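You operate a simulated robot arm through the tools that you are given. There is no shell and no other tool. Be economical: measure what you need, move in short steps, check, and stop when the job is done.

You are at the controls of a simulated two-armed robot. One attempt, no reset.

TASK
Put the 21 mm socket from the front of the trailer bed on top of the teal pad. Put the pad adapter from the rear of the trailer bed on the metal cover there. Put the steel bush on the far edge of the trailer bed away on the top of the fitting bench. Put the small brown carton that says "shims" from the far edge of the trailer bed on the front of the trailer bed and the small brown carton marked "bungs" on the top of the black cupboard. Put one of the green nut caps from the far edge of the trailer bed on the tail end of the trailer bed. Push the wide top drawer shut. The order is free. Set down upright: pad adapter, steel bush, small brown carton.

The check looks at the end state, three seconds after you hand in, the way a careful person would. Anything else that was tipped, shoved, dropped, spilled or broken makes it a failure. A push-on lid holds only when it is set on centred and level and pressed home; a screw cap is set on level and turned clockwise until tight.

THE ROBOT
Two 7-joint arms with two-finger parallel grippers on one trunk, on a base that drives. Base frame: it is fixed to the floor where the robot stands at the start and does not move with it; the origin is under the middle of the robot, x ahead of it, y to its left, z up. Lengths are in m, angles in degrees, forces in N, time in s.
The left shoulder is at the start at [0.06, 0.147, 0.481], the right one opposite. With the tool pointing down near the work surface each hand reaches from about 0.1 to 0.66 m from the robot's upright axis, wherever it stands, measured 20 degrees to its own side. Places, roughly: front of the trailer bed [0.7, -0.1, 0.7]; green nut cap (5x4x3 cm) [2.3, 2.2, 0.7]; metal cover [0.75, 2.25, 0.75]; pad adapter [0.75, 2.5, 0.75]; small brown carton [2.25, 2.25, 0.75]; socket [0.75, 0, 0.75]; steel bush (3x3x5 cm) [2.1, 2.7, 0.7]; tail end of the trailer bed [1.4, 2.4, 0.7]; teal pad (7x7x4 cm) [0.6, 0.2, 0.7]; top of the black cupboard [4.1, 2.2, 0.9]; top of the fitting bench [-1.7, 2.5, 0.9]; wide top drawer [2.6, 4.8, 0.9]. Payload 3.43 kg a hand.
The tool frame of a hand sits at the grasp point between the pads (the TCP): z along the fingers, y along the line on which they close. The tips reach 0.03 m beyond it. Largest opening 0.094 m; finger width 0.028, thickness 0.01; the body of the gripper, 0.05 by 0.096 m, starts 0.055 m behind the TCP.
Orientation is that of the tool frame in the base frame, as a unit quaternion [x, y, z, w]. With the fingers straight down and closing along the base's y, the tool's x points along the base's -x, its y along +y and its z along -z.

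THE INTERFACE
- The arms move only by the tool send_rows. It takes "left_moves", "right_moves" or both (then of equal length, played together; a hand with none holds still); each is a list of rows, each a list of 3 entries, a list of its own where there are three numbers: the shift along the base's x, y, z in m, then the turn, a rotation vector about the base's x, y, z in degrees, then the opening in per cent of the stroke, from 0 (shut) to 100 (fully open). In form: [[[tx, ty, tz], [wx, wy, wz], claw], ...]. A call has 1 to 20 rows; each row shifts and turns the commanded pose from where the row before left it. Rows are played at 5 a second. More than 0.05 m and 8.6 degrees between two rows, or a gripper value outside its range, and nothing of the call is played. Where a pose cannot be reached the arm comes as near as it can. A force on the tool above 40 N (or 10 N above the force at the start of the call, whichever is more), or a blocked arm, ends the call early, and 0.2 s more pass. The fingers move at their own pace (about 0.072 m/s each) and stop on an object; they squeeze with about 29 N. The grip force told is the motor's: it shows also when the fingers shut on nothing. Time passes only in rows, and 0.2 s behind the last, so rows that do not move let the fingers close. It gives the time, the measured TCP pose, the force on the tool (base axes), the opening and the grip force at its end, in the units of the frame above (readings bear some noise), with the torque about the TCP (base axes, N m) and any sound that the robot's microphone picked up.
- Cameras (640 x 400 px; columns grow to the right, rows downward): "scene" is now at [0.0576, -0.0189, 1.1197]; the picture's right is [-0.20, -0.98, 0.00], its down [-0.51, 0.10, -0.86] and it looks along [0.84, -0.17, -0.52] (base axes); focal length 274 px, centre (320, 200). "left" rides on the left gripper at [0.076, -0.014, -0.103] in its tool frame; the picture's right is [0.18, 0.98, 0.00], its down [-0.75, 0.14, -0.64] and it looks along [-0.63, 0.12, 0.77] (tool axes); focal length 243 px, centre (320, 200). "right" rides on the right gripper at [0.076, 0.014, -0.102] in its tool frame; the picture's right is [-0.18, 0.98, 0.00], its down [-0.75, -0.14, -0.64] and it looks along [-0.63, -0.12, 0.77] (tool axes); focal length 243 px, centre (320, 200). There is no depth. A picture from a camera that has moved, and an enlarged one, comes with that camera's place and axes in the base frame and with its lens.
- grab_frame(camera): a new picture of that camera. No time passes.
- lift_body(by): slides the trunk up (or, below 0, down) by that many m; the arms and the scene camera ride with it, the base frame stays. It gives what a move gives, with no picture.
- steer(legs): drives the robot by 1 to 6 legs, each [ahead, left, turn to the left] in m, m and degrees, along the robot's own axes; the way and the turn of a leg run together, so that a leg with both is an arc; at most 1.5 m and 180 degrees a leg. The arms and the cameras ride along, it lands a little off, and it stops where it bumps. It gives what a move gives.
- turn_head(pan, tilt): turns the head with the scene camera to pan (to the left, within 86 degrees either way) and tilt (down, from -29 to 69), counted from straight ahead of the robot. It gives what a move gives.
- enlarge(camera, box): a new picture of the part [left, top, right, bottom] of that camera's present view, enlarged. No time passes.
- finish_job(): hands the job in; it is judged then, once.

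Go step by step. Nothing tells you exact positions but the pictures and the camera data: compare them with the known pose of the tool, close in by small moves and look again before you grip or let go. The budget is 196 turns and 192 pictures, counting those below and the enlarged ones. Unless the task says otherwise, let go and move clear before handing in.

The tools are called as a command line: name --argument value ..., lists and objects as JSON in quotes. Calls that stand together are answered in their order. send_rows: Moves the arms, as the interface text tells. Its arguments: {"type":"object","properties":{"left_moves":{"type":"array"},"right_moves":{"type":"array"}},"required":[]} The other tools are called the same way: lift_body (by) slides the trunk up or down; steer (legs) drives the base; turn_head (pan, tilt) turns the head that bears the scene camera; grab_frame (camera) takes a picture; enlarge (camera, box) takes an enlarged picture of a part of a camera's view; finish_job () hands the job in.

At the start:

```text
clock: 0.0
left_tool_pos: [0.3662, 0.1026, 0.8938]
left_orientation: [0.0, 1.0, 0.0, 0.0]
left_wrist_force: [-0.2, -0.3, -0.3]
left_torque: [0.01, 0.01, 0.01]
left_opening: 0.0941
left_gripper_force: 0.1
right_tool_pos: [0.3539, -0.2773, 0.918]
right_orientation: [0.001, 1.0, 0.0, 0.0]
right_wrist_force: [-1.1, 0.7, 0.6]
right_torque: [-0.03, -0.03, -0.01]
right_opening: 0.0943
right_gripper_force: 0.1
trunk travel left (down, up): [-0.188, 0.062]
robot x, y, heading: [-0.0032, 0.0018, 0.3]
head pan, tilt: [-11.6, 31.1]
```

scene: 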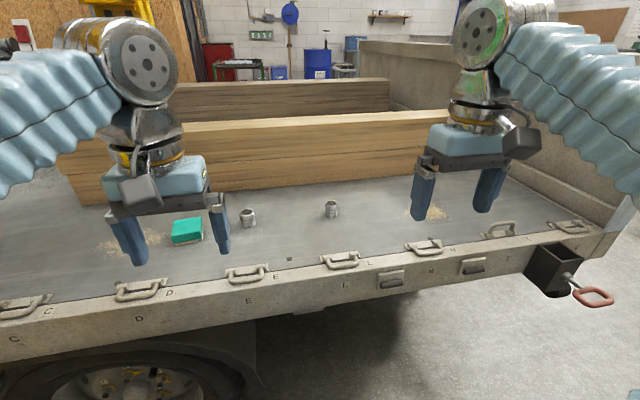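
right: 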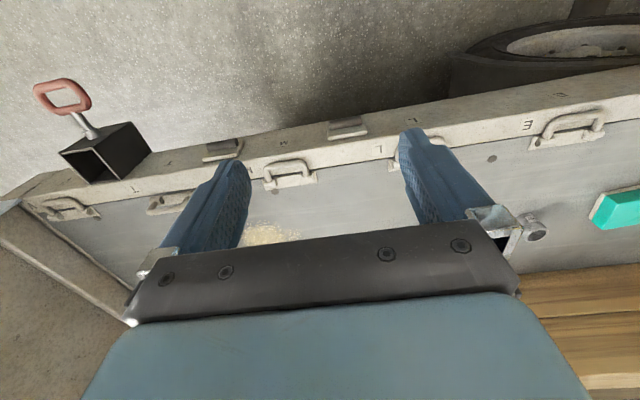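
left: 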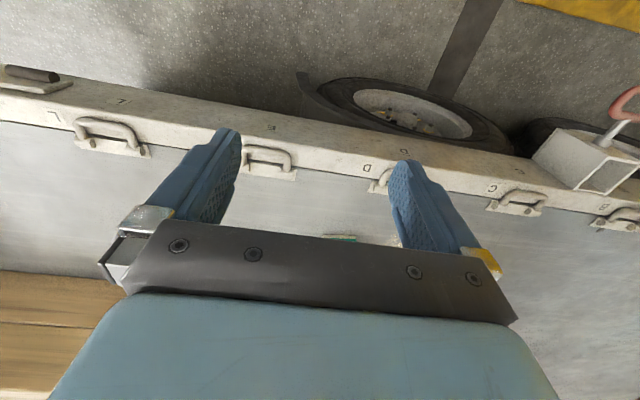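

I see a trailer bed with a teal pad and two sockets near it. I'll zoom in on the sockets to read their sizes.

enlarge --camera "scene" --box '[230, 190, 350, 265]'

enlarge --camera "scene" --box '[160, 190, 280, 265]'

```text
5.33 times, centred on (290, 228) of scene
camera zoom: at [0.0576, -0.0189, 1.1197], right [-0.2, -0.98, 0.0], down [-0.51, 0.1, -0.86], along [0.84, -0.17, -0.52], focal length 1460 px, centre (480, 53)
```

zoom: 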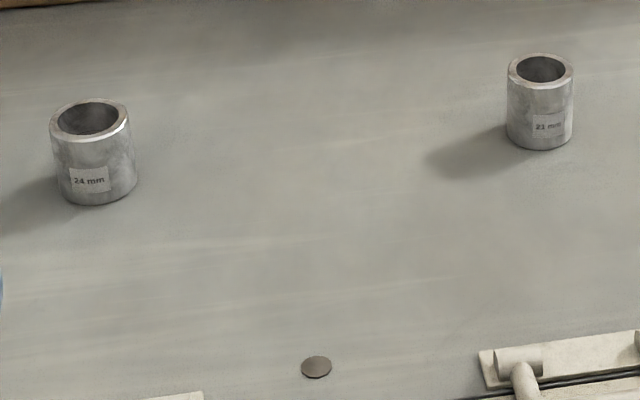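

```text
5.33 times, centred on (220, 228) of scene
camera zoom: at [0.0576, -0.0189, 1.1197], right [-0.2, -0.98, 0.0], down [-0.51, 0.1, -0.86], along [0.84, -0.17, -0.52], focal length 1460 px, centre (853, 53)
```

zoom: 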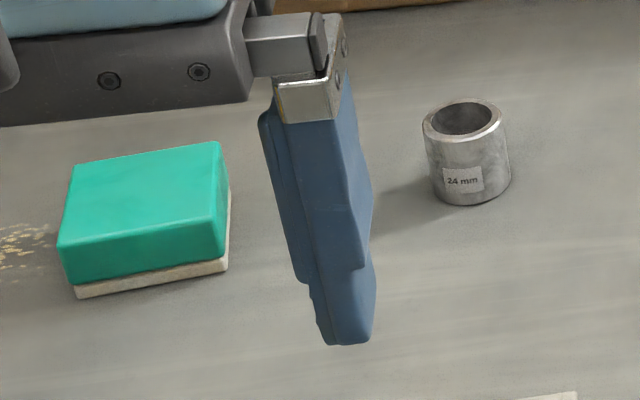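

The right socket seems to say 21 mm. I'll check that closely, and look at it through the right-hand camera as well.

enlarge --camera "scene" --box '[319, 195, 343, 221]'

steer --legs '[[0.08, 0.1, 0]]'

grab_frame --camera "scene"

```text
15.38 times, centred on (331, 208) of scene
camera zoom: at [0.0576, -0.0189, 1.1197], right [-0.2, -0.98, 0.0], down [-0.51, 0.1, -0.86], along [0.84, -0.17, -0.52], focal length 4212 px, centre (151, 77)
```

zoom: 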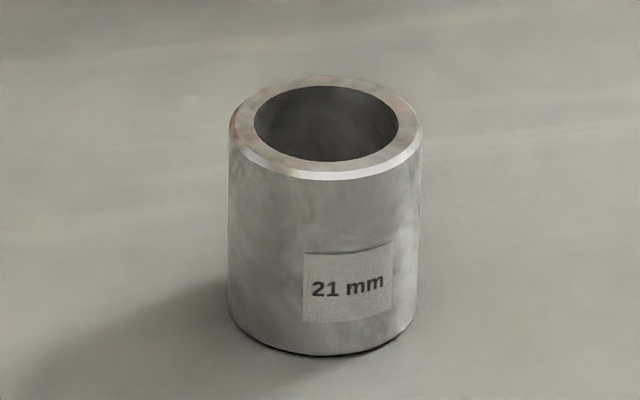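

```text
clock: 1.3
left_tool_pos: [0.4464, 0.2045, 0.8938]
left_orientation: [0.0, 1.0, 0.001, 0.0]
left_wrist_force: [-0.3, 0.6, -0.7]
left_torque: [0.02, -0.04, 0.03]
left_opening: 0.0938
left_gripper_force: 0.2
right_tool_pos: [0.434, -0.1781, 0.9169]
right_orientation: [0.001, 1.0, 0.0, 0.0]
right_wrist_force: [0.5, -0.8, 0.4]
right_torque: [0.0, 0.02, -0.02]
right_opening: 0.0941
right_gripper_force: 0.1
trunk travel left (down, up): [-0.188, 0.062]
robot x, y, heading: [0.0816, 0.103, -0.1]
head pan, tilt: [-11.6, 31.1]
```

```text
185 pictures are left
camera scene: at [0.1376, 0.0812, 1.1197], right [-0.2, -0.98, 0.0], down [-0.51, 0.1, -0.86], along [0.84, -0.17, -0.52], focal length 274 px, centre (320, 200)
```

scene: 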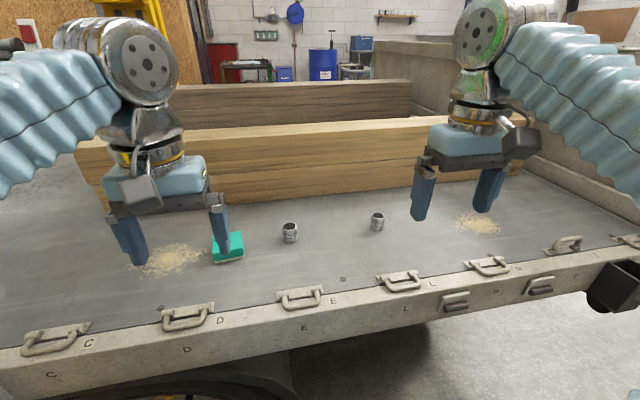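

The right socket is the 21 mm one, at about (0.64, -0.167), with the bed at z≈0.70. Next I'll bring the right hand above it and check.

send_rows --right_moves '[[[0.041, 0.002, -0.02], [0, 0, 0], 100], [[0.041, 0.002, -0.02], [0, 0, 0], 100], [[0.041, 0.002, -0.02], [0, 0, 0], 100], [[0.041, 0.002, -0.02], [0, 0, 0], 100], [[0.042, 0.003, -0.02], [0, 0, 0], 100], [[0, 0, 0], [0, 0, 0], 100]]'

grab_frame --camera "right"

grab_frame --camera "scene"

```text
clock: 2.7
left_tool_pos: [0.4464, 0.203, 0.8942]
left_orientation: [0.002, 1.0, 0.0, 0.0]
left_wrist_force: [0.0, 0.2, -0.4]
left_torque: [-0.01, -0.01, -0.01]
left_opening: 0.094
left_gripper_force: 0.1
right_tool_pos: [0.6414, -0.1663, 0.8161]
right_orientation: [0.001, 1.0, 0.0, 0.0]
right_wrist_force: [0.4, -0.2, 0.7]
right_torque: [-0.02, -0.01, 0.01]
right_opening: 0.0942
right_gripper_force: 0.1
trunk travel left (down, up): [-0.188, 0.062]
robot x, y, heading: [0.0824, 0.1008, -0.1]
head pan, tilt: [-11.6, 31.1]
```

```text
184 pictures are left
camera right: at [0.5642, -0.1527, 0.9195], right [0.19, 0.98, 0.0], down [0.75, -0.14, 0.64], along [0.63, -0.12, -0.77], focal length 243 px, centre (320, 200)
```

right: 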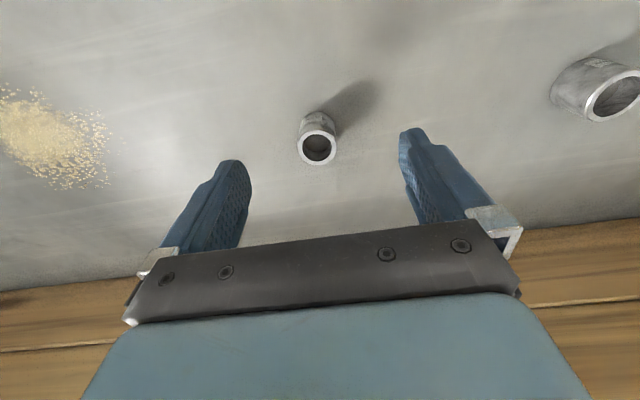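

```text
183 pictures are left
camera scene: at [0.1379, 0.0813, 1.1196], right [-0.2, -0.98, 0.0], down [-0.51, 0.1, -0.86], along [0.84, -0.17, -0.52], focal length 274 px, centre (320, 200)
```

scene: 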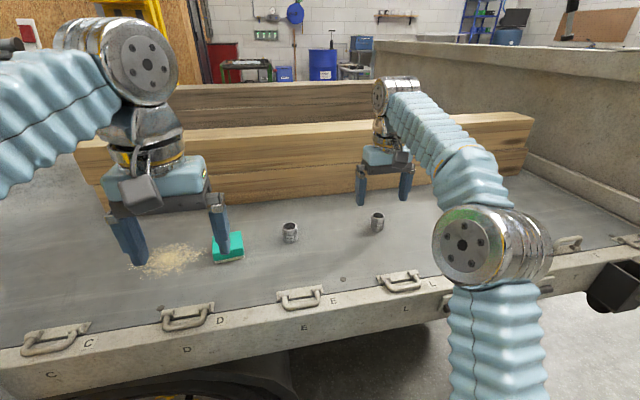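

The socket's centre comes out at about (0.657, -0.172). I'll go down on it and grip.

send_rows --right_moves '[[[0.016, -0.006, -0.02], [0, 0, 0], 100], [[0, 0, -0.03], [0, 0, 0], 100], [[0, 0, -0.028], [0, 0, 0], 100], [[0, 0, 0], [0, 0, 0], 100]]'

grab_frame --camera "right"

```text
clock: 3.7
left_tool_pos: [0.4463, 0.2023, 0.8931]
left_orientation: [0.001, 1.0, 0.0, -0.001]
left_wrist_force: [0.1, -0.4, -1.3]
left_torque: [0.01, 0.01, 0.01]
left_opening: 0.0942
left_gripper_force: 0.2
right_tool_pos: [0.6549, -0.173, 0.7382]
right_orientation: [0.002, 1.0, 0.001, 0.0]
right_wrist_force: [0.7, 0.0, -1.3]
right_torque: [0.01, 0.01, 0.0]
right_opening: 0.0937
right_gripper_force: 0.0
trunk travel left (down, up): [-0.188, 0.062]
robot x, y, heading: [0.0831, 0.1014, -0.2]
head pan, tilt: [-11.6, 31.1]
```

```text
182 pictures are left
camera right: at [0.5793, -0.1578, 0.8413], right [0.19, 0.98, 0.0], down [0.75, -0.14, 0.64], along [0.63, -0.12, -0.77], focal length 243 px, centre (320, 200)
```

right: 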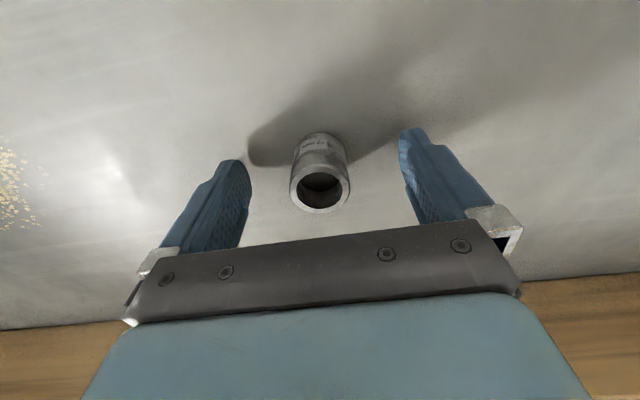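

The socket is centred between the fingers. I'll close and lift.

send_rows --right_moves '[[[0, 0, 0], [0, 0, 0], 0], [[0, 0, 0], [0, 0, 0], 0], [[0, 0, 0], [0, 0, 0], 0], [[0, 0, 0], [0, 0, 0], 0], [[0, 0, 0.03], [0, 0, 0], 0], [[0, 0, 0.04], [0, 0, 0], 0], [[0, 0, 0.04], [0, 0, 0], 0], [[0, 0, 0], [0, 0, 0], 0]]'

enlarge --camera "scene" --box '[180, 140, 440, 300]'

```text
clock: 5.5
left_tool_pos: [0.447, 0.2032, 0.8927]
left_orientation: [0.001, 1.0, 0.0, 0.0]
left_wrist_force: [0.9, -0.9, 0.0]
left_torque: [0.0, 0.03, -0.03]
left_opening: 0.094
left_gripper_force: 0.0
right_tool_pos: [0.6519, -0.1713, 0.8341]
right_orientation: [0.001, 1.0, 0.001, -0.005]
right_wrist_force: [0.3, -0.7, -1.3]
right_torque: [-0.01, 0.0, -0.02]
right_opening: 0.0332
right_gripper_force: 28.8
right hand out of reach, approached as far as the arm can: row 7
trunk travel left (down, up): [-0.188, 0.062]
robot x, y, heading: [0.0759, 0.1059, 0.0]
head pan, tilt: [-11.6, 31.1]
```

```text
2.46 times, centred on (310, 220) of scene
camera zoom: at [0.1377, 0.0814, 1.1196], right [-0.2, -0.98, 0.0], down [-0.51, 0.1, -0.86], along [0.84, -0.17, -0.52], focal length 674 px, centre (345, 151)
```

zoom: 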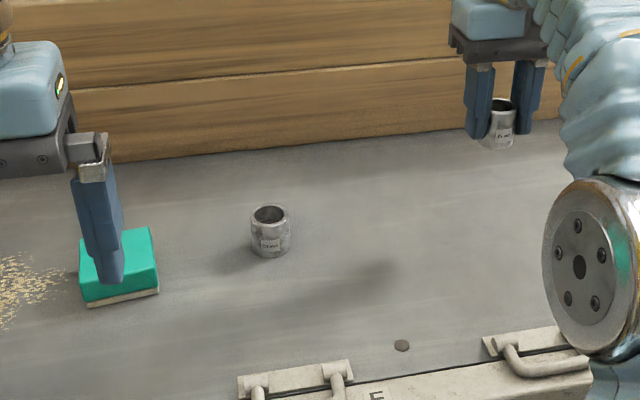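

I have the socket. I'll retract the right hand a little, then drive left so the pad lies in the right hand's range.

send_rows --right_moves '[[[-0.04, 0, 0.01], [0, 0, 0], 0], [[-0.04, 0, 0.02], [0, 0, 0], 0], [[0, 0, 0], [0, 0, 0], 0]]'

steer --legs '[[0, 0.36, 0]]'

grab_frame --camera "right"

grab_frame --camera "scene"

```text
clock: 6.3
left_tool_pos: [0.447, 0.204, 0.8933]
left_orientation: [0.0, 1.0, 0.0, -0.001]
left_wrist_force: [0.1, -0.8, -0.1]
left_torque: [-0.01, -0.02, 0.01]
left_opening: 0.0944
left_gripper_force: 0.1
right_tool_pos: [0.5719, -0.1714, 0.8672]
right_orientation: [0.001, 1.0, 0.0, 0.0]
right_wrist_force: [0.4, -0.8, -0.8]
right_torque: [0.0, 0.04, -0.01]
right_opening: 0.0335
right_gripper_force: 29.1
trunk travel left (down, up): [-0.188, 0.062]
robot x, y, heading: [0.0797, 0.1017, -0.0]
head pan, tilt: [-11.6, 31.1]
```

```text
clock: 8.6
left_tool_pos: [0.4441, 0.5621, 0.8948]
left_orientation: [-0.003, 1.0, 0.001, 0.0]
left_wrist_force: [0.1, -0.4, 1.1]
left_torque: [0.08, 0.02, 0.02]
left_opening: 0.0943
left_gripper_force: 0.0
right_tool_pos: [0.5735, 0.1884, 0.8657]
right_orientation: [-0.004, 1.0, 0.001, 0.0]
right_wrist_force: [-1.2, -0.3, -2.4]
right_torque: [0.04, -0.06, -0.02]
right_opening: 0.0331
right_gripper_force: 28.8
trunk travel left (down, up): [-0.188, 0.062]
robot x, y, heading: [0.0801, 0.4579, 0.5]
head pan, tilt: [-11.6, 31.1]
```

```text
180 pictures are left
camera right: at [0.496, 0.2029, 0.9687], right [0.18, 0.98, 0.0], down [0.76, -0.14, 0.64], along [0.63, -0.11, -0.77], focal length 243 px, centre (320, 200)
```

right: 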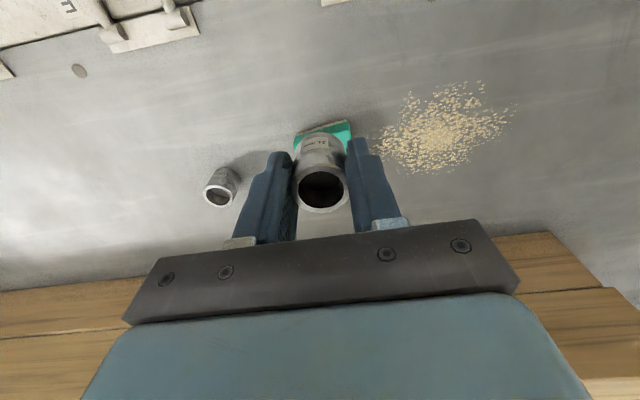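

```text
179 pictures are left
camera scene: at [0.1368, 0.4302, 1.121], right [-0.19, -0.98, -0.01], down [-0.51, 0.11, -0.86], along [0.84, -0.16, -0.52], focal length 274 px, centre (320, 200)
```

scene: 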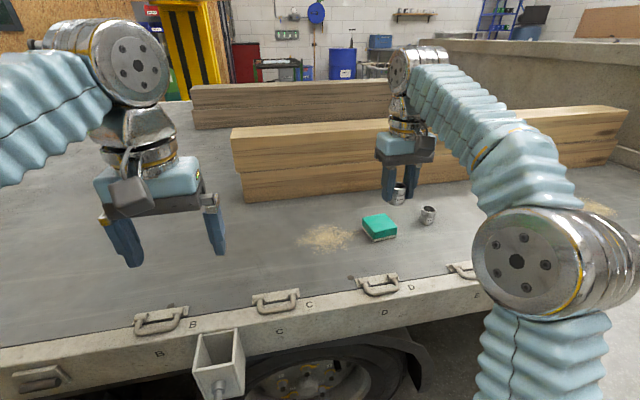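

The pad is now in range, so I'll zoom in to measure it.

enlarge --camera "scene" --box '[340, 180, 450, 250]'

enlarge --camera "right" --box '[200, 80, 440, 230]'

```text
5.71 times, centred on (395, 215) of scene
camera zoom: at [0.1368, 0.4302, 1.121], right [-0.19, -0.98, -0.01], down [-0.51, 0.11, -0.86], along [0.84, -0.16, -0.52], focal length 1564 px, centre (-109, 114)
```

zoom: 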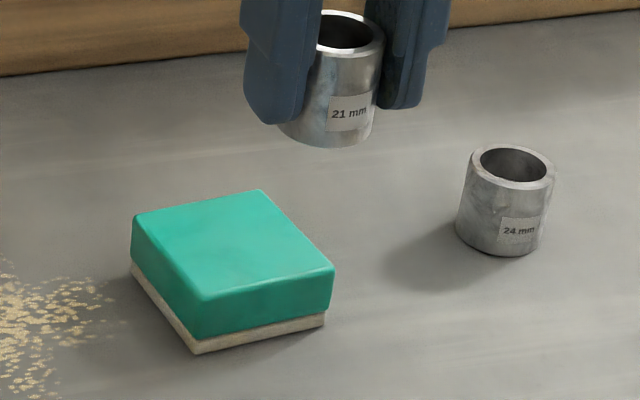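

```text
2.67 times, centred on (320, 155) of right
camera zoom: at [0.496, 0.2029, 0.9687], right [0.18, 0.98, 0.0], down [0.76, -0.14, 0.64], along [0.63, -0.11, -0.77], focal length 647 px, centre (320, 320)
```

zoom: 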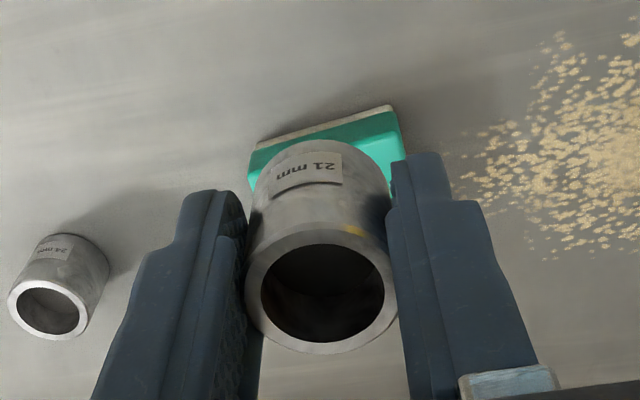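

Both views put the pad's centre at (0.641, 0.187), with its top at about 0.73. I'll move the socket over it and go down close.

send_rows --right_moves '[[[0.034, -0.001, -0.01], [0, 0, 0], 0], [[0.034, 0, -0.02], [0, 0, 0], 0], [[0, 0, -0.03], [0, 0, 0], 0], [[0, 0, -0.027], [0, 0, 0], 0], [[0, 0, 0], [0, 0, 0], 0]]'

enlarge --camera "scene" --box '[340, 180, 450, 250]'

```text
clock: 9.8
left_tool_pos: [0.4431, 0.5689, 0.8949]
left_orientation: [-0.004, 1.0, -0.003, 0.0]
left_wrist_force: [0.3, 0.1, 0.4]
left_torque: [0.02, 0.01, 0.04]
left_opening: 0.0942
left_gripper_force: 0.0
right_tool_pos: [0.6404, 0.1942, 0.7799]
right_orientation: [-0.003, 1.0, -0.003, 0.001]
right_wrist_force: [0.3, 0.6, -1.2]
right_torque: [0.03, -0.02, 0.0]
right_opening: 0.0332
right_gripper_force: 28.6
trunk travel left (down, up): [-0.188, 0.062]
robot x, y, heading: [0.0766, 0.4582, 0.5]
head pan, tilt: [-11.6, 31.1]
```

```text
5.71 times, centred on (395, 215) of scene
camera zoom: at [0.1355, 0.4304, 1.1209], right [-0.19, -0.98, -0.01], down [-0.51, 0.11, -0.86], along [0.84, -0.16, -0.52], focal length 1564 px, centre (-109, 114)
```

zoom: 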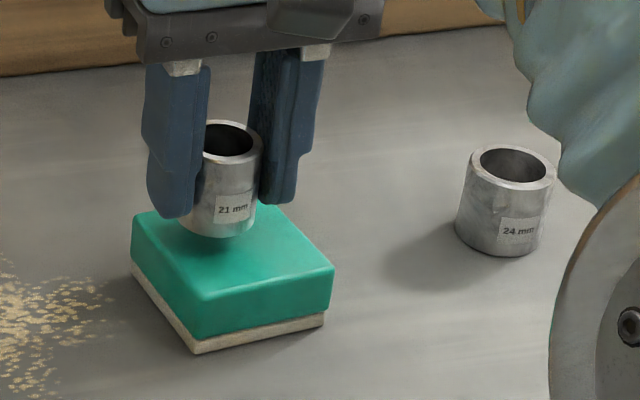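

The socket is just above the pad and slightly left of centre. I'll correct that and lower it in small steps.

send_rows --right_moves '[[[0, -0.006, -0.004], [0, 0, 0], 0], [[0, 0, -0.004], [0, 0, 0], 0], [[0, 0, -0.003], [0, 0, 0], 0], [[0, 0, 0], [0, 0, 0], 0]]'

enlarge --camera "scene" --box '[340, 180, 450, 250]'

```text
clock: 10.8
left_tool_pos: [0.444, 0.5694, 0.8947]
left_orientation: [-0.004, 1.0, -0.004, 0.0]
left_wrist_force: [0.1, 0.0, 0.0]
left_torque: [0.01, -0.02, 0.01]
left_opening: 0.094
left_gripper_force: 0.0
right_tool_pos: [0.6403, 0.1892, 0.7705]
right_orientation: [-0.004, 1.0, -0.003, 0.001]
right_wrist_force: [0.7, -0.2, 5.5]
right_torque: [0.04, -0.02, -0.03]
right_opening: 0.0337
right_gripper_force: 29.3
trunk travel left (down, up): [-0.188, 0.062]
robot x, y, heading: [0.0809, 0.4615, 0.6]
head pan, tilt: [-11.6, 31.1]
```

```text
5.71 times, centred on (395, 215) of scene
camera zoom: at [0.1354, 0.4304, 1.1211], right [-0.19, -0.98, -0.01], down [-0.51, 0.11, -0.86], along [0.84, -0.16, -0.52], focal length 1564 px, centre (-109, 114)
```

zoom: 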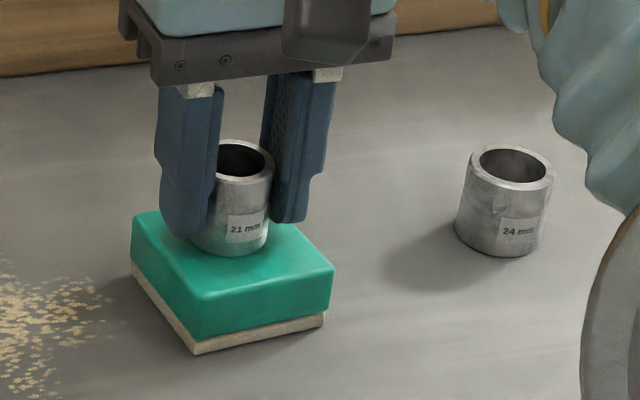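

The socket is touching the pad and centred, so I'll release it and rise.

send_rows --right_moves '[[[0, 0, 0], [0, 0, 0], 60], [[0, 0, 0], [0, 0, 0], 100], [[0, 0, 0.03], [0, 0, 0], 100], [[0, 0, 0.04], [0, 0, 0], 100], [[-0.04, 0, 0.03], [0, 0, 0], 100], [[-0.05, 0, 0], [0, 0, 0], 100], [[-0.05, 0, 0], [0, 0, 0], 100], [[-0.05, 0, 0], [0, 0, 0], 100], [[-0.04, 0, 0], [0, 0, 0], 100]]'

turn_head --pan 30 --tilt 15

grab_frame --camera "right"

grab_frame --camera "scene"

```text
clock: 12.8
left_tool_pos: [0.4436, 0.5695, 0.8945]
left_orientation: [-0.005, 1.0, -0.003, 0.0]
left_wrist_force: [0.4, 0.1, -0.5]
left_torque: [0.04, 0.02, 0.01]
left_opening: 0.094
left_gripper_force: 0.0
right_tool_pos: [0.4106, 0.1891, 0.8693]
right_orientation: [-0.004, 1.0, -0.004, 0.0]
right_wrist_force: [-0.9, -0.1, 0.4]
right_torque: [-0.01, 0.04, 0.0]
right_opening: 0.094
right_gripper_force: 0.1
trunk travel left (down, up): [-0.188, 0.062]
robot x, y, heading: [0.0762, 0.4562, 0.5]
head pan, tilt: [-11.6, 31.1]
```

```text
clock: 13.9
left_tool_pos: [0.4443, 0.5692, 0.8934]
left_orientation: [-0.002, 1.0, -0.003, 0.001]
left_wrist_force: [0.1, 0.2, 0.9]
left_torque: [-0.02, -0.04, 0.0]
left_opening: 0.0938
left_gripper_force: 0.0
right_tool_pos: [0.4105, 0.1887, 0.8701]
right_orientation: [-0.003, 1.0, -0.004, 0.0]
right_wrist_force: [-0.9, 0.4, 0.6]
right_torque: [0.0, -0.04, 0.02]
right_opening: 0.0937
right_gripper_force: 0.1
trunk travel left (down, up): [-0.188, 0.062]
robot x, y, heading: [0.0737, 0.4606, 0.2]
head pan, tilt: [30.0, 15.0]
```

```text
174 pictures are left
camera right: at [0.3342, 0.203, 0.973], right [0.18, 0.98, -0.01], down [0.75, -0.13, 0.64], along [0.63, -0.12, -0.77], focal length 243 px, centre (320, 200)
```

right: 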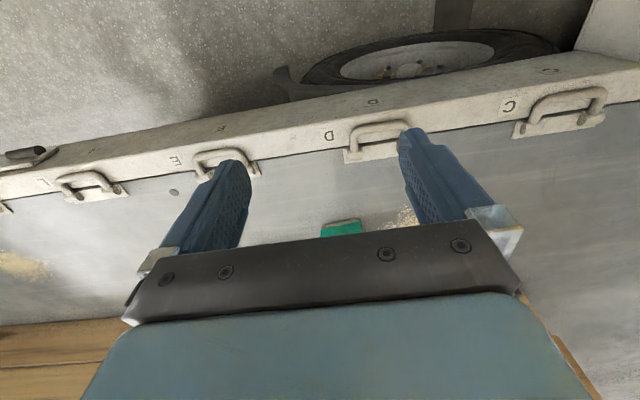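

```text
173 pictures are left
camera scene: at [0.1281, 0.4947, 1.1474], right [0.51, -0.86, -0.01], down [-0.22, -0.12, -0.97], along [0.83, 0.49, -0.26], focal length 274 px, centre (320, 200)
```

scene: 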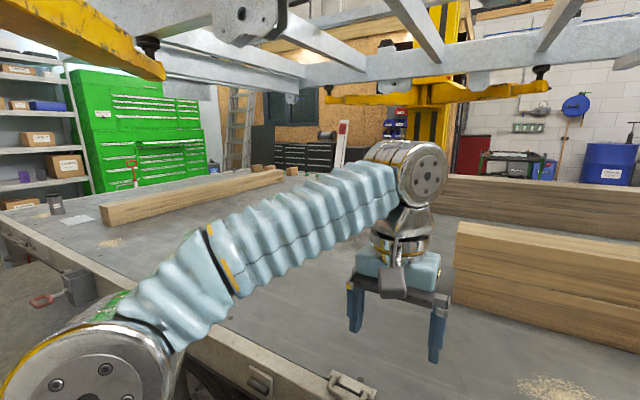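

The socket is placed. Before driving left I'll check the lane beside the trailer.

turn_head --pan 80 --tilt 20

grab_frame --camera "scene"

turn_head --pan -15 --tilt 30

grab_frame --camera "scene"

```text
clock: 15.1
left_tool_pos: [0.4426, 0.57, 0.8938]
left_orientation: [-0.004, 1.0, -0.004, 0.0]
left_wrist_force: [0.1, -0.3, -0.1]
left_torque: [0.0, -0.01, 0.0]
left_opening: 0.094
left_gripper_force: 0.0
right_tool_pos: [0.4107, 0.1901, 0.8704]
right_orientation: [-0.003, 1.0, -0.003, 0.0]
right_wrist_force: [0.0, 0.6, 0.3]
right_torque: [-0.02, 0.01, 0.0]
right_opening: 0.0942
right_gripper_force: 0.1
trunk travel left (down, up): [-0.188, 0.062]
robot x, y, heading: [0.0795, 0.4592, 0.3]
head pan, tilt: [80.0, 20.0]
```

```text
172 pictures are left
camera scene: at [0.0631, 0.5393, 1.1396], right [0.99, -0.17, 0.0], down [-0.06, -0.33, -0.94], along [0.16, 0.93, -0.33], focal length 274 px, centre (320, 200)
```

scene: 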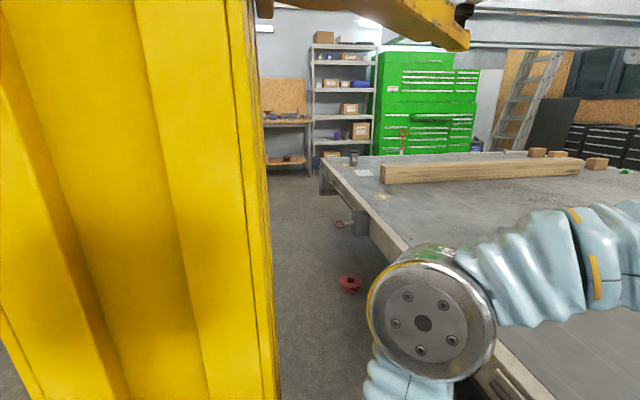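

```text
clock: 16.8
left_tool_pos: [0.4429, 0.5694, 0.8944]
left_orientation: [-0.003, 1.0, -0.004, 0.0]
left_wrist_force: [-0.9, -0.2, 0.3]
left_torque: [-0.04, -0.02, -0.02]
left_opening: 0.0939
left_gripper_force: 0.0
right_tool_pos: [0.411, 0.1882, 0.8699]
right_orientation: [-0.004, 1.0, -0.004, 0.0]
right_wrist_force: [0.3, -0.4, 0.2]
right_torque: [0.0, 0.0, -0.03]
right_opening: 0.0937
right_gripper_force: 0.2
trunk travel left (down, up): [-0.188, 0.062]
robot x, y, heading: [0.0807, 0.4604, 0.4]
head pan, tilt: [-15.0, 30.0]
```

```text
171 pictures are left
camera scene: at [0.1352, 0.4249, 1.1226], right [-0.25, -0.97, -0.01], down [-0.48, 0.13, -0.86], along [0.84, -0.21, -0.5], focal length 274 px, centre (320, 200)
```

scene: 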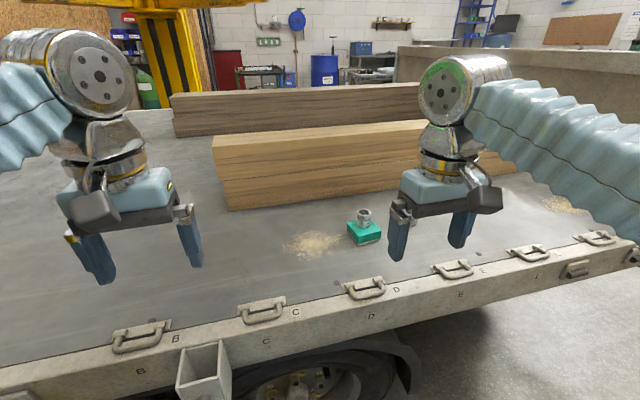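

The socket sits on the pad. A yellow lift column blocks the lane at about x<0.05, so I'll back away from the trailer, turn left and look for a way round.

steer --legs '[[-0.4, 0, 0], [0, 0, 90]]'

turn_head --pan 0 --tilt 20

grab_frame --camera "scene"

turn_head --pan 70 --tilt 20

grab_frame --camera "scene"

```text
clock: 21.0
left_tool_pos: [-0.0215, 0.6407, 0.893]
left_orientation: [-0.211, 0.977, -0.003, 0.0]
left_wrist_force: [0.4, 0.7, 0.2]
left_torque: [0.01, 0.01, -0.02]
left_opening: 0.0941
left_gripper_force: 0.1
right_tool_pos: [0.1041, 0.2791, 0.8695]
right_orientation: [-0.211, 0.977, -0.003, 0.001]
right_wrist_force: [0.5, 0.0, 1.0]
right_torque: [-0.02, 0.02, 0.02]
right_opening: 0.0938
right_gripper_force: 0.1
trunk travel left (down, up): [-0.188, 0.062]
robot x, y, heading: [-0.3078, 0.3887, 24.6]
head pan, tilt: [-15.0, 30.0]
stopped in leg 2: the robot was blocked; the commanded pose is now the measured one
```

```text
clock: 21.7
left_tool_pos: [-0.0193, 0.6392, 0.8929]
left_orientation: [-0.212, 0.977, -0.004, 0.001]
left_wrist_force: [0.0, -0.2, 0.4]
left_torque: [0.0, -0.02, -0.02]
left_opening: 0.0942
left_gripper_force: 0.0
right_tool_pos: [0.1036, 0.2785, 0.8685]
right_orientation: [-0.212, 0.977, -0.003, 0.002]
right_wrist_force: [-0.3, -0.3, 0.4]
right_torque: [0.01, -0.02, 0.01]
right_opening: 0.0941
right_gripper_force: 0.1
trunk travel left (down, up): [-0.188, 0.062]
robot x, y, heading: [-0.3084, 0.3861, 24.3]
head pan, tilt: [0.0, 20.0]
```

```text
170 pictures are left
camera scene: at [-0.2522, 0.4137, 1.1374], right [0.41, -0.91, 0.0], down [-0.31, -0.14, -0.94], along [0.86, 0.39, -0.34], focal length 274 px, centre (320, 200)
```

scene: 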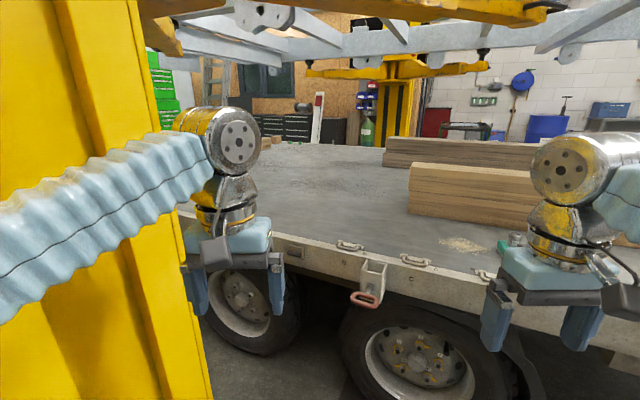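

```text
clock: 23.1
left_tool_pos: [-0.021, 0.6413, 0.8924]
left_orientation: [-0.211, 0.977, -0.003, 0.0]
left_wrist_force: [-0.1, 0.4, 0.1]
left_torque: [-0.03, -0.04, -0.01]
left_opening: 0.094
left_gripper_force: 0.0
right_tool_pos: [0.1035, 0.2785, 0.8695]
right_orientation: [-0.21, 0.978, -0.004, 0.001]
right_wrist_force: [0.2, 0.2, 0.8]
right_torque: [-0.01, -0.05, -0.01]
right_opening: 0.0942
right_gripper_force: 0.1
trunk travel left (down, up): [-0.188, 0.062]
robot x, y, heading: [-0.3069, 0.3867, 24.4]
head pan, tilt: [70.0, 20.0]
```

```text
169 pictures are left
camera scene: at [-0.3442, 0.4681, 1.1374], right [1.0, 0.08, 0.0], down [0.03, -0.34, -0.94], along [-0.07, 0.94, -0.34], focal length 274 px, centre (320, 200)
```

scene: 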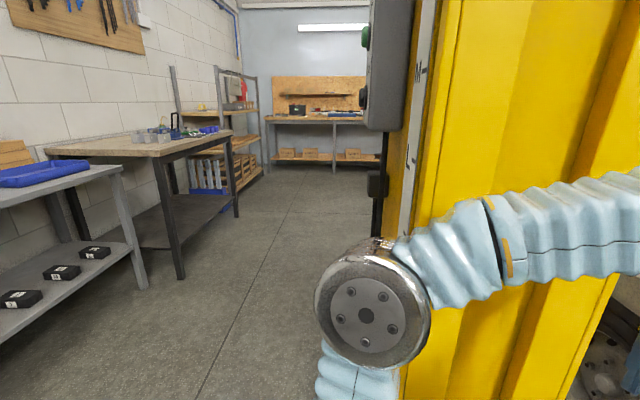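

My left elbow touched the column. I'll turn back, retreat into the aisle at about x=-0.85, then face +y.

steer --legs '[[0, 0, -24], [-0.55, 0, 0], [0, 0, 90]]'

turn_head --pan 0 --tilt 25

grab_frame --camera "scene"

```text
clock: 31.4
left_tool_pos: [-0.9728, 0.7456, 0.8926]
left_orientation: [0.713, -0.701, 0.003, -0.002]
left_wrist_force: [-0.8, -1.8, -0.2]
left_torque: [-0.03, 0.01, 0.0]
left_opening: 0.0939
left_gripper_force: 0.1
right_tool_pos: [-0.5926, 0.7149, 0.8692]
right_orientation: [0.713, -0.701, 0.003, -0.002]
right_wrist_force: [-0.3, 0.0, -0.1]
right_torque: [-0.04, 0.05, 0.0]
right_opening: 0.0939
right_gripper_force: 0.1
trunk travel left (down, up): [-0.188, 0.062]
robot x, y, heading: [-0.8541, 0.377, 90.8]
head pan, tilt: [70.0, 20.0]
```

```text
clock: 32.8
left_tool_pos: [-0.973, 0.7448, 0.8928]
left_orientation: [0.713, -0.701, 0.002, -0.002]
left_wrist_force: [0.4, 0.2, -0.7]
left_torque: [0.0, -0.02, -0.02]
left_opening: 0.0942
left_gripper_force: 0.1
right_tool_pos: [-0.5926, 0.7155, 0.8704]
right_orientation: [0.713, -0.701, 0.002, -0.002]
right_wrist_force: [-0.3, -0.8, -0.1]
right_torque: [0.0, 0.04, -0.01]
right_opening: 0.0942
right_gripper_force: 0.0
trunk travel left (down, up): [-0.188, 0.062]
robot x, y, heading: [-0.8555, 0.3825, 91.0]
head pan, tilt: [0.0, 25.0]
```

```text
168 pictures are left
camera scene: at [-0.8587, 0.4417, 1.1293], right [1.0, 0.02, 0.0], down [0.01, -0.42, -0.91], along [-0.02, 0.91, -0.42], focal length 274 px, centre (320, 200)
```

scene: 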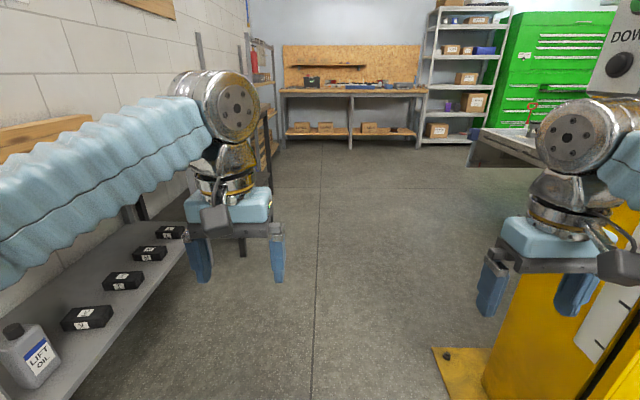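

The aisle is clear. I'll drive up it to y≈2.4, turn to face the trailer rear and approach partway.

steer --legs '[[1.5, 0, 0], [0.5, 0, 0], [0, 0, -90.5], [0.6, 0, 0]]'

grab_frame --camera "scene"

```text
clock: 49.6
left_tool_pos: [0.0593, 2.5393, 0.8937]
left_orientation: [-0.02, 1.0, -0.004, -0.001]
left_wrist_force: [-0.1, 0.2, 0.0]
left_torque: [0.02, 0.04, -0.01]
left_opening: 0.0942
left_gripper_force: 0.1
right_tool_pos: [0.0378, 2.1568, 0.8694]
right_orientation: [-0.019, 1.0, -0.004, 0.0]
right_wrist_force: [-0.3, 0.2, -0.4]
right_torque: [0.01, 0.03, 0.02]
right_opening: 0.0939
right_gripper_force: 0.1
trunk travel left (down, up): [-0.188, 0.062]
robot x, y, heading: [-0.3023, 2.4158, 2.3]
head pan, tilt: [0.0, 25.0]
```

```text
167 pictures are left
camera scene: at [-0.2421, 2.4159, 1.1293], right [0.04, -1.0, 0.0], down [-0.42, -0.02, -0.91], along [0.91, 0.04, -0.42], focal length 274 px, centre (320, 200)
```

scene: 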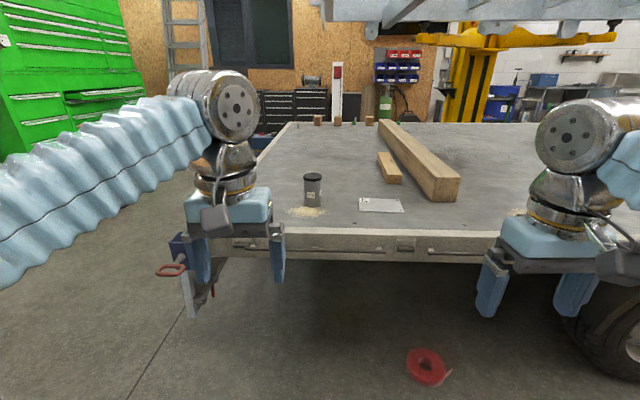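

I see the rear of the trailer with a dark canister and a metal plate. I'll zoom in to identify them.

enlarge --camera "scene" --box '[280, 150, 440, 250]'

enlarge --camera "scene" --box '[240, 60, 440, 185]'

```text
4.00 times, centred on (360, 200) of scene
camera zoom: at [-0.2421, 2.4159, 1.1293], right [0.04, -1.0, 0.0], down [-0.42, -0.02, -0.91], along [0.91, 0.04, -0.42], focal length 1095 px, centre (160, 200)
```

zoom: 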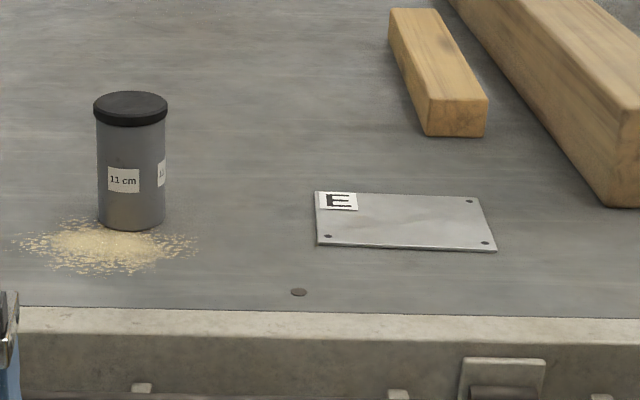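

```text
3.20 times, centred on (340, 122) of scene
camera zoom: at [-0.2421, 2.4159, 1.1293], right [0.04, -1.0, 0.0], down [-0.42, -0.02, -0.91], along [0.91, 0.04, -0.42], focal length 876 px, centre (256, 448)
```

zoom: 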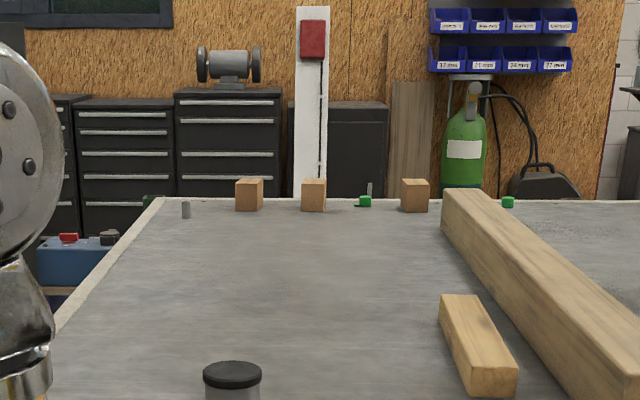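

The canister marked 11 cm is the pad adapter, at about (0.655, 2.48), and the cover "E" is at about (0.653, 2.238). I'll drive closer.

steer --legs '[[0.38, -0.2, -2]]'

turn_head --pan 5 --tilt 32

grab_frame --camera "scene"

```text
clock: 52.2
left_tool_pos: [0.4465, 2.331, 0.8922]
left_orientation: [-0.001, 1.0, -0.003, 0.0]
left_wrist_force: [0.0, 0.5, 0.2]
left_torque: [0.01, 0.0, 0.02]
left_opening: 0.0939
left_gripper_force: 0.1
right_tool_pos: [0.4102, 1.9524, 0.87]
right_orientation: [-0.001, 1.0, -0.002, 0.0]
right_wrist_force: [0.8, -0.1, -0.2]
right_torque: [0.01, 0.01, -0.01]
right_opening: 0.0939
right_gripper_force: 0.0
trunk travel left (down, up): [-0.188, 0.062]
robot x, y, heading: [0.0816, 2.2256, 0.2]
head pan, tilt: [0.0, 25.0]
```

```text
clock: 52.9
left_tool_pos: [0.4464, 2.3319, 0.892]
left_orientation: [-0.001, 1.0, -0.003, 0.0]
left_wrist_force: [0.2, -0.2, 0.0]
left_torque: [-0.01, -0.03, 0.0]
left_opening: 0.094
left_gripper_force: 0.0
right_tool_pos: [0.4107, 1.9505, 0.8689]
right_orientation: [-0.001, 1.0, -0.003, 0.0]
right_wrist_force: [0.4, -0.2, 0.7]
right_torque: [0.03, 0.02, 0.02]
right_opening: 0.0938
right_gripper_force: 0.0
trunk travel left (down, up): [-0.188, 0.062]
robot x, y, heading: [0.0814, 2.2252, 0.2]
head pan, tilt: [5.0, 32.0]
```

```text
164 pictures are left
camera scene: at [0.138, 2.2284, 1.1182], right [0.09, -1.0, 0.0], down [-0.53, -0.05, -0.85], along [0.84, 0.08, -0.53], focal length 274 px, centre (320, 200)
```

scene: 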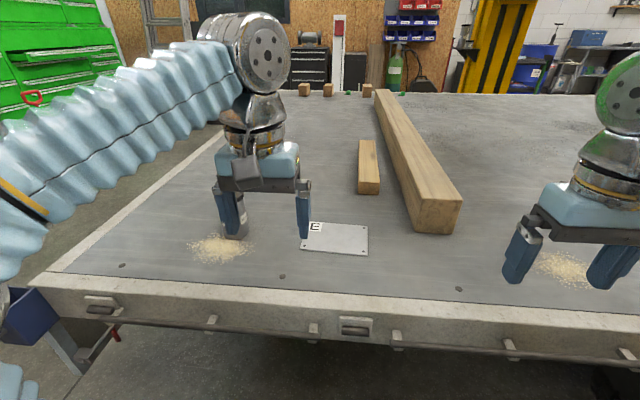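

I'll bring the left hand above the canister and look with its camera.

send_rows --left_moves '[[[0.03, 0.035, 0], [0, 0, 0], 100], [[0.03, 0.035, 0], [0, 0, 0], 100], [[0.03, 0.035, 0], [0, 0, 0], 100], [[0.03, 0.035, 0], [0, 0, 0], 100], [[0.04, 0.01, -0.005], [0, 0, 0], 100], [[0.03, 0, -0.005], [0, 0, 0], 100], [[0, 0, 0], [0, 0, 0], 100]]'

grab_frame --camera "left"

grab_frame --camera "scene"

```text
clock: 54.5
left_tool_pos: [0.5924, 2.4746, 0.887]
left_orientation: [0.0, 1.0, -0.004, 0.001]
left_wrist_force: [-0.7, 0.0, -0.1]
left_torque: [-0.05, 0.0, -0.01]
left_opening: 0.0943
left_gripper_force: 0.1
left hand out of reach, approached as far as the arm can: row 5, 6
right_tool_pos: [0.4115, 1.9508, 0.8694]
right_orientation: [0.0, 1.0, -0.004, 0.0]
right_wrist_force: [-0.2, -0.2, -0.4]
right_torque: [0.01, -0.03, 0.02]
right_opening: 0.0938
right_gripper_force: 0.0
trunk travel left (down, up): [-0.188, 0.062]
robot x, y, heading: [0.0795, 2.2206, 0.0]
head pan, tilt: [5.0, 32.0]
```

```text
163 pictures are left
camera left: at [0.5155, 2.463, 0.99], right [-0.18, 0.98, -0.01], down [0.75, 0.15, 0.64], along [0.63, 0.11, -0.77], focal length 243 px, centre (320, 200)
```

left: 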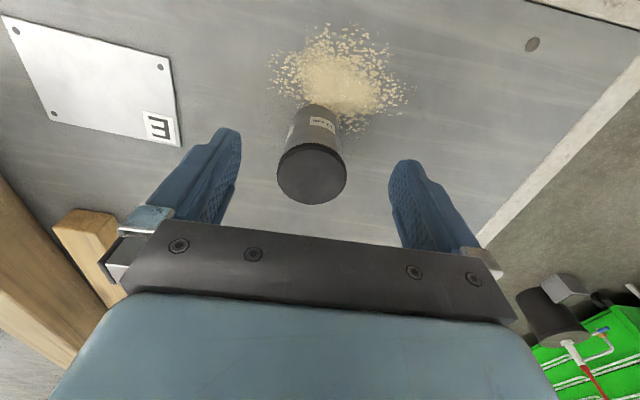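

```text
162 pictures are left
camera scene: at [0.138, 2.2284, 1.1182], right [0.09, -1.0, 0.0], down [-0.53, -0.05, -0.85], along [0.84, 0.08, -0.53], focal length 274 px, centre (320, 200)
```

scene: 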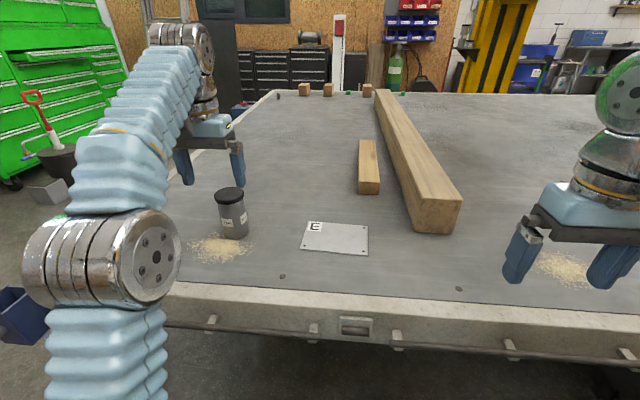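

The canister's centre is at about (0.632, 2.476). I'll go down round its body.

send_rows --left_moves '[[[0.02, 0, -0.03], [0, 0, 0], 100], [[0.018, 0.001, -0.03], [0, 0, 0], 100], [[0, 0, -0.03], [0, 0, 0], 100], [[0, 0, -0.028], [0, 0, 0], 100], [[0, 0, 0], [0, 0, 0], 100]]'

grab_frame --camera "left"

enlarge --camera "scene" --box '[160, 120, 320, 260]'

```text
clock: 55.7
left_tool_pos: [0.6301, 2.477, 0.7689]
left_orientation: [-0.001, 1.0, -0.004, 0.0]
left_wrist_force: [0.5, -0.3, 0.1]
left_torque: [0.0, 0.03, -0.02]
left_opening: 0.0939
left_gripper_force: 0.2
right_tool_pos: [0.4094, 1.9505, 0.8691]
right_orientation: [-0.001, 1.0, -0.004, 0.0]
right_wrist_force: [0.3, -0.2, -0.2]
right_torque: [0.02, -0.02, 0.02]
right_opening: 0.094
right_gripper_force: 0.1
trunk travel left (down, up): [-0.188, 0.062]
robot x, y, heading: [0.0846, 2.2214, 0.3]
head pan, tilt: [5.0, 32.0]
```

```text
161 pictures are left
camera left: at [0.5532, 2.464, 0.8728], right [-0.19, 0.98, -0.01], down [0.75, 0.15, 0.64], along [0.63, 0.11, -0.77], focal length 243 px, centre (320, 200)
```

left: 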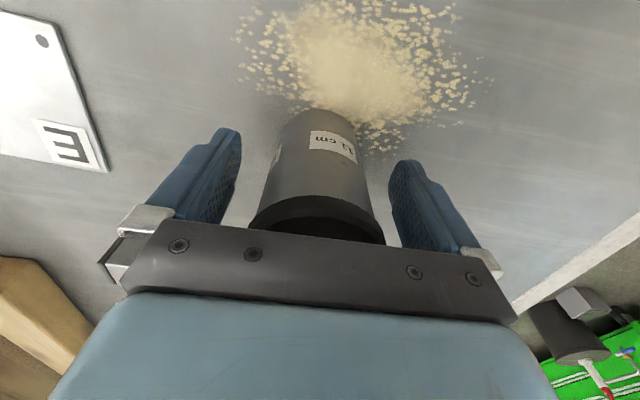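

```text
2.86 times, centred on (240, 190) of scene
camera zoom: at [0.1381, 2.2284, 1.1182], right [0.09, -1.0, 0.0], down [-0.53, -0.05, -0.85], along [0.84, 0.08, -0.53], focal length 782 px, centre (549, 229)
```

zoom: 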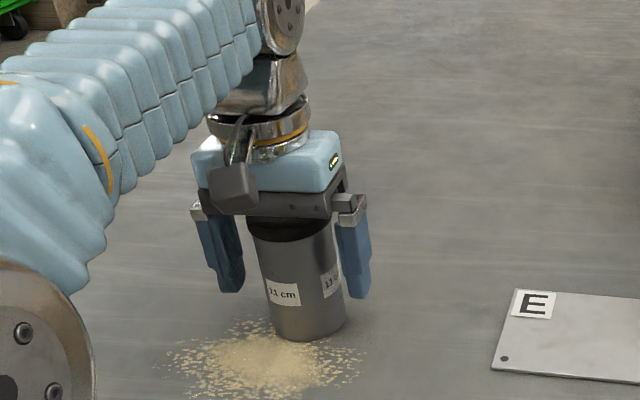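

The fingers straddle the canister, so I'll grip and lift slightly.

send_rows --left_moves '[[[0, 0, 0], [0, 0, 0], 0], [[0, 0, 0], [0, 0, 0], 0], [[0, 0, 0], [0, 0, 0], 0], [[0, 0, 0.02], [0, 0, 0], 0], [[0, 0, 0.02], [0, 0, 0], 0], [[0, 0, 0], [0, 0, 0], 0]]'

grab_frame --camera "left"

enlarge --camera "scene" --box '[160, 120, 400, 270]'

```text
clock: 57.1
left_tool_pos: [0.629, 2.4775, 0.8091]
left_orientation: [-0.001, 1.0, -0.004, -0.001]
left_wrist_force: [-1.5, 0.5, -8.5]
left_torque: [0.0, 0.13, 0.01]
left_opening: 0.0659
left_gripper_force: 28.8
right_tool_pos: [0.4108, 1.9512, 0.8691]
right_orientation: [-0.001, 1.0, -0.004, 0.001]
right_wrist_force: [0.4, 0.1, -0.2]
right_torque: [0.03, 0.0, 0.02]
right_opening: 0.0939
right_gripper_force: 0.1
trunk travel left (down, up): [-0.188, 0.062]
robot x, y, heading: [0.0793, 2.2224, -0.0]
head pan, tilt: [5.0, 32.0]
```

```text
159 pictures are left
camera left: at [0.5533, 2.464, 0.9126], right [-0.19, 0.98, -0.01], down [0.75, 0.15, 0.64], along [0.63, 0.11, -0.77], focal length 243 px, centre (320, 200)
```

left: 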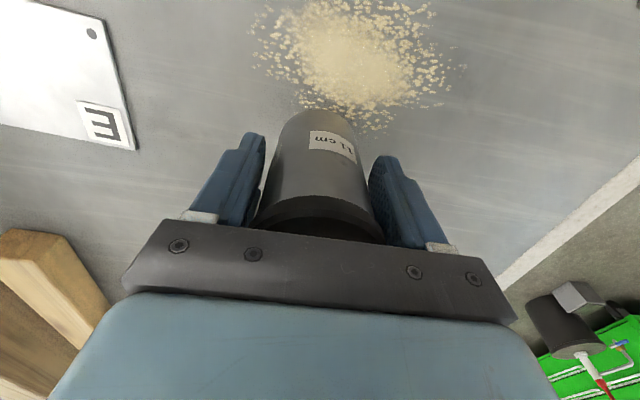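

```text
2.67 times, centred on (280, 195) of scene
camera zoom: at [0.1385, 2.2286, 1.1181], right [0.09, -1.0, 0.0], down [-0.53, -0.05, -0.85], along [0.84, 0.08, -0.53], focal length 730 px, centre (427, 213)
```

zoom: 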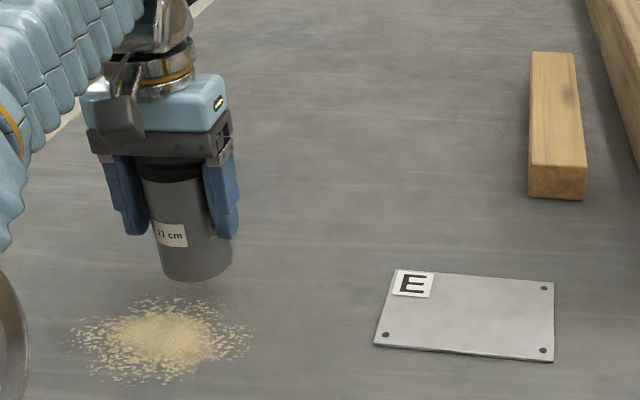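

I have the canister. The cover's centre is at about (0.637, 2.237), so I'll carry it there.

send_rows --left_moves '[[[0.002, -0.048, 0], [0, 0, 0], 0], [[0.002, -0.048, 0], [0, 0, 0], 0], [[0.002, -0.048, 0], [0, 0, 0], 0], [[0.001, -0.048, 0], [0, 0, 0], 0], [[0.001, -0.048, 0], [0, 0, 0], 0], [[0, 0, -0.02], [0, 0, 0], 0], [[0, 0, 0], [0, 0, 0], 0]]'

grab_frame --camera "left"

enlarge --camera "scene" --box '[240, 150, 400, 270]'

```text
clock: 58.7
left_tool_pos: [0.6371, 2.237, 0.7886]
left_orientation: [-0.001, 1.0, -0.003, -0.001]
left_wrist_force: [0.6, -0.3, -7.9]
left_torque: [-0.02, 0.06, 0.01]
left_opening: 0.066
left_gripper_force: 29.0
right_tool_pos: [0.4126, 1.9523, 0.8689]
right_orientation: [-0.001, 1.0, -0.004, 0.001]
right_wrist_force: [0.2, 0.2, 0.3]
right_torque: [0.0, 0.0, -0.01]
right_opening: 0.094
right_gripper_force: 0.1
trunk travel left (down, up): [-0.188, 0.062]
robot x, y, heading: [0.0789, 2.2232, 0.1]
head pan, tilt: [5.0, 32.0]
```

```text
157 pictures are left
camera left: at [0.5609, 2.2236, 0.8916], right [-0.19, 0.98, -0.01], down [0.75, 0.15, 0.64], along [0.63, 0.11, -0.77], focal length 243 px, centre (320, 200)
```

left: 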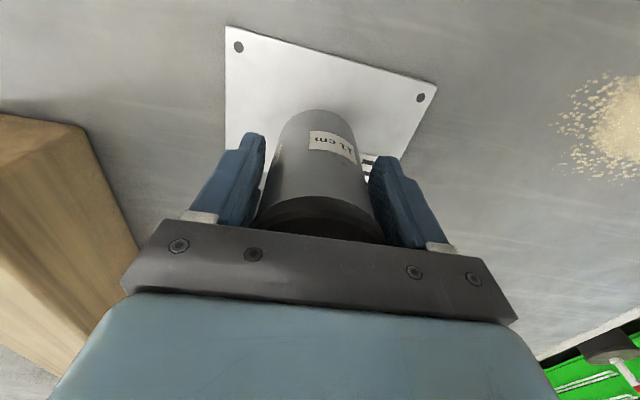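

```text
3.33 times, centred on (320, 210) of scene
camera zoom: at [0.1386, 2.2283, 1.1182], right [0.09, -1.0, 0.0], down [-0.53, -0.05, -0.85], along [0.84, 0.08, -0.53], focal length 913 px, centre (320, 167)
```

zoom: 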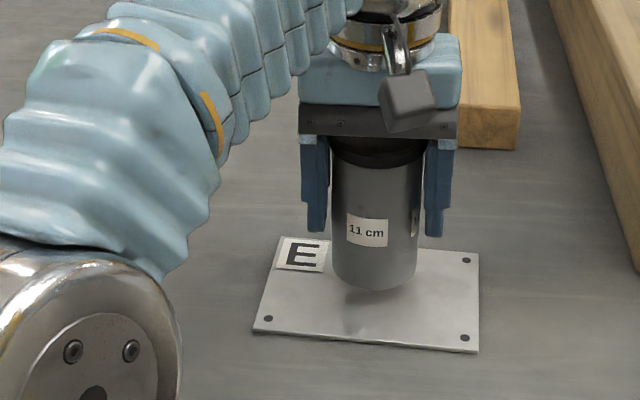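

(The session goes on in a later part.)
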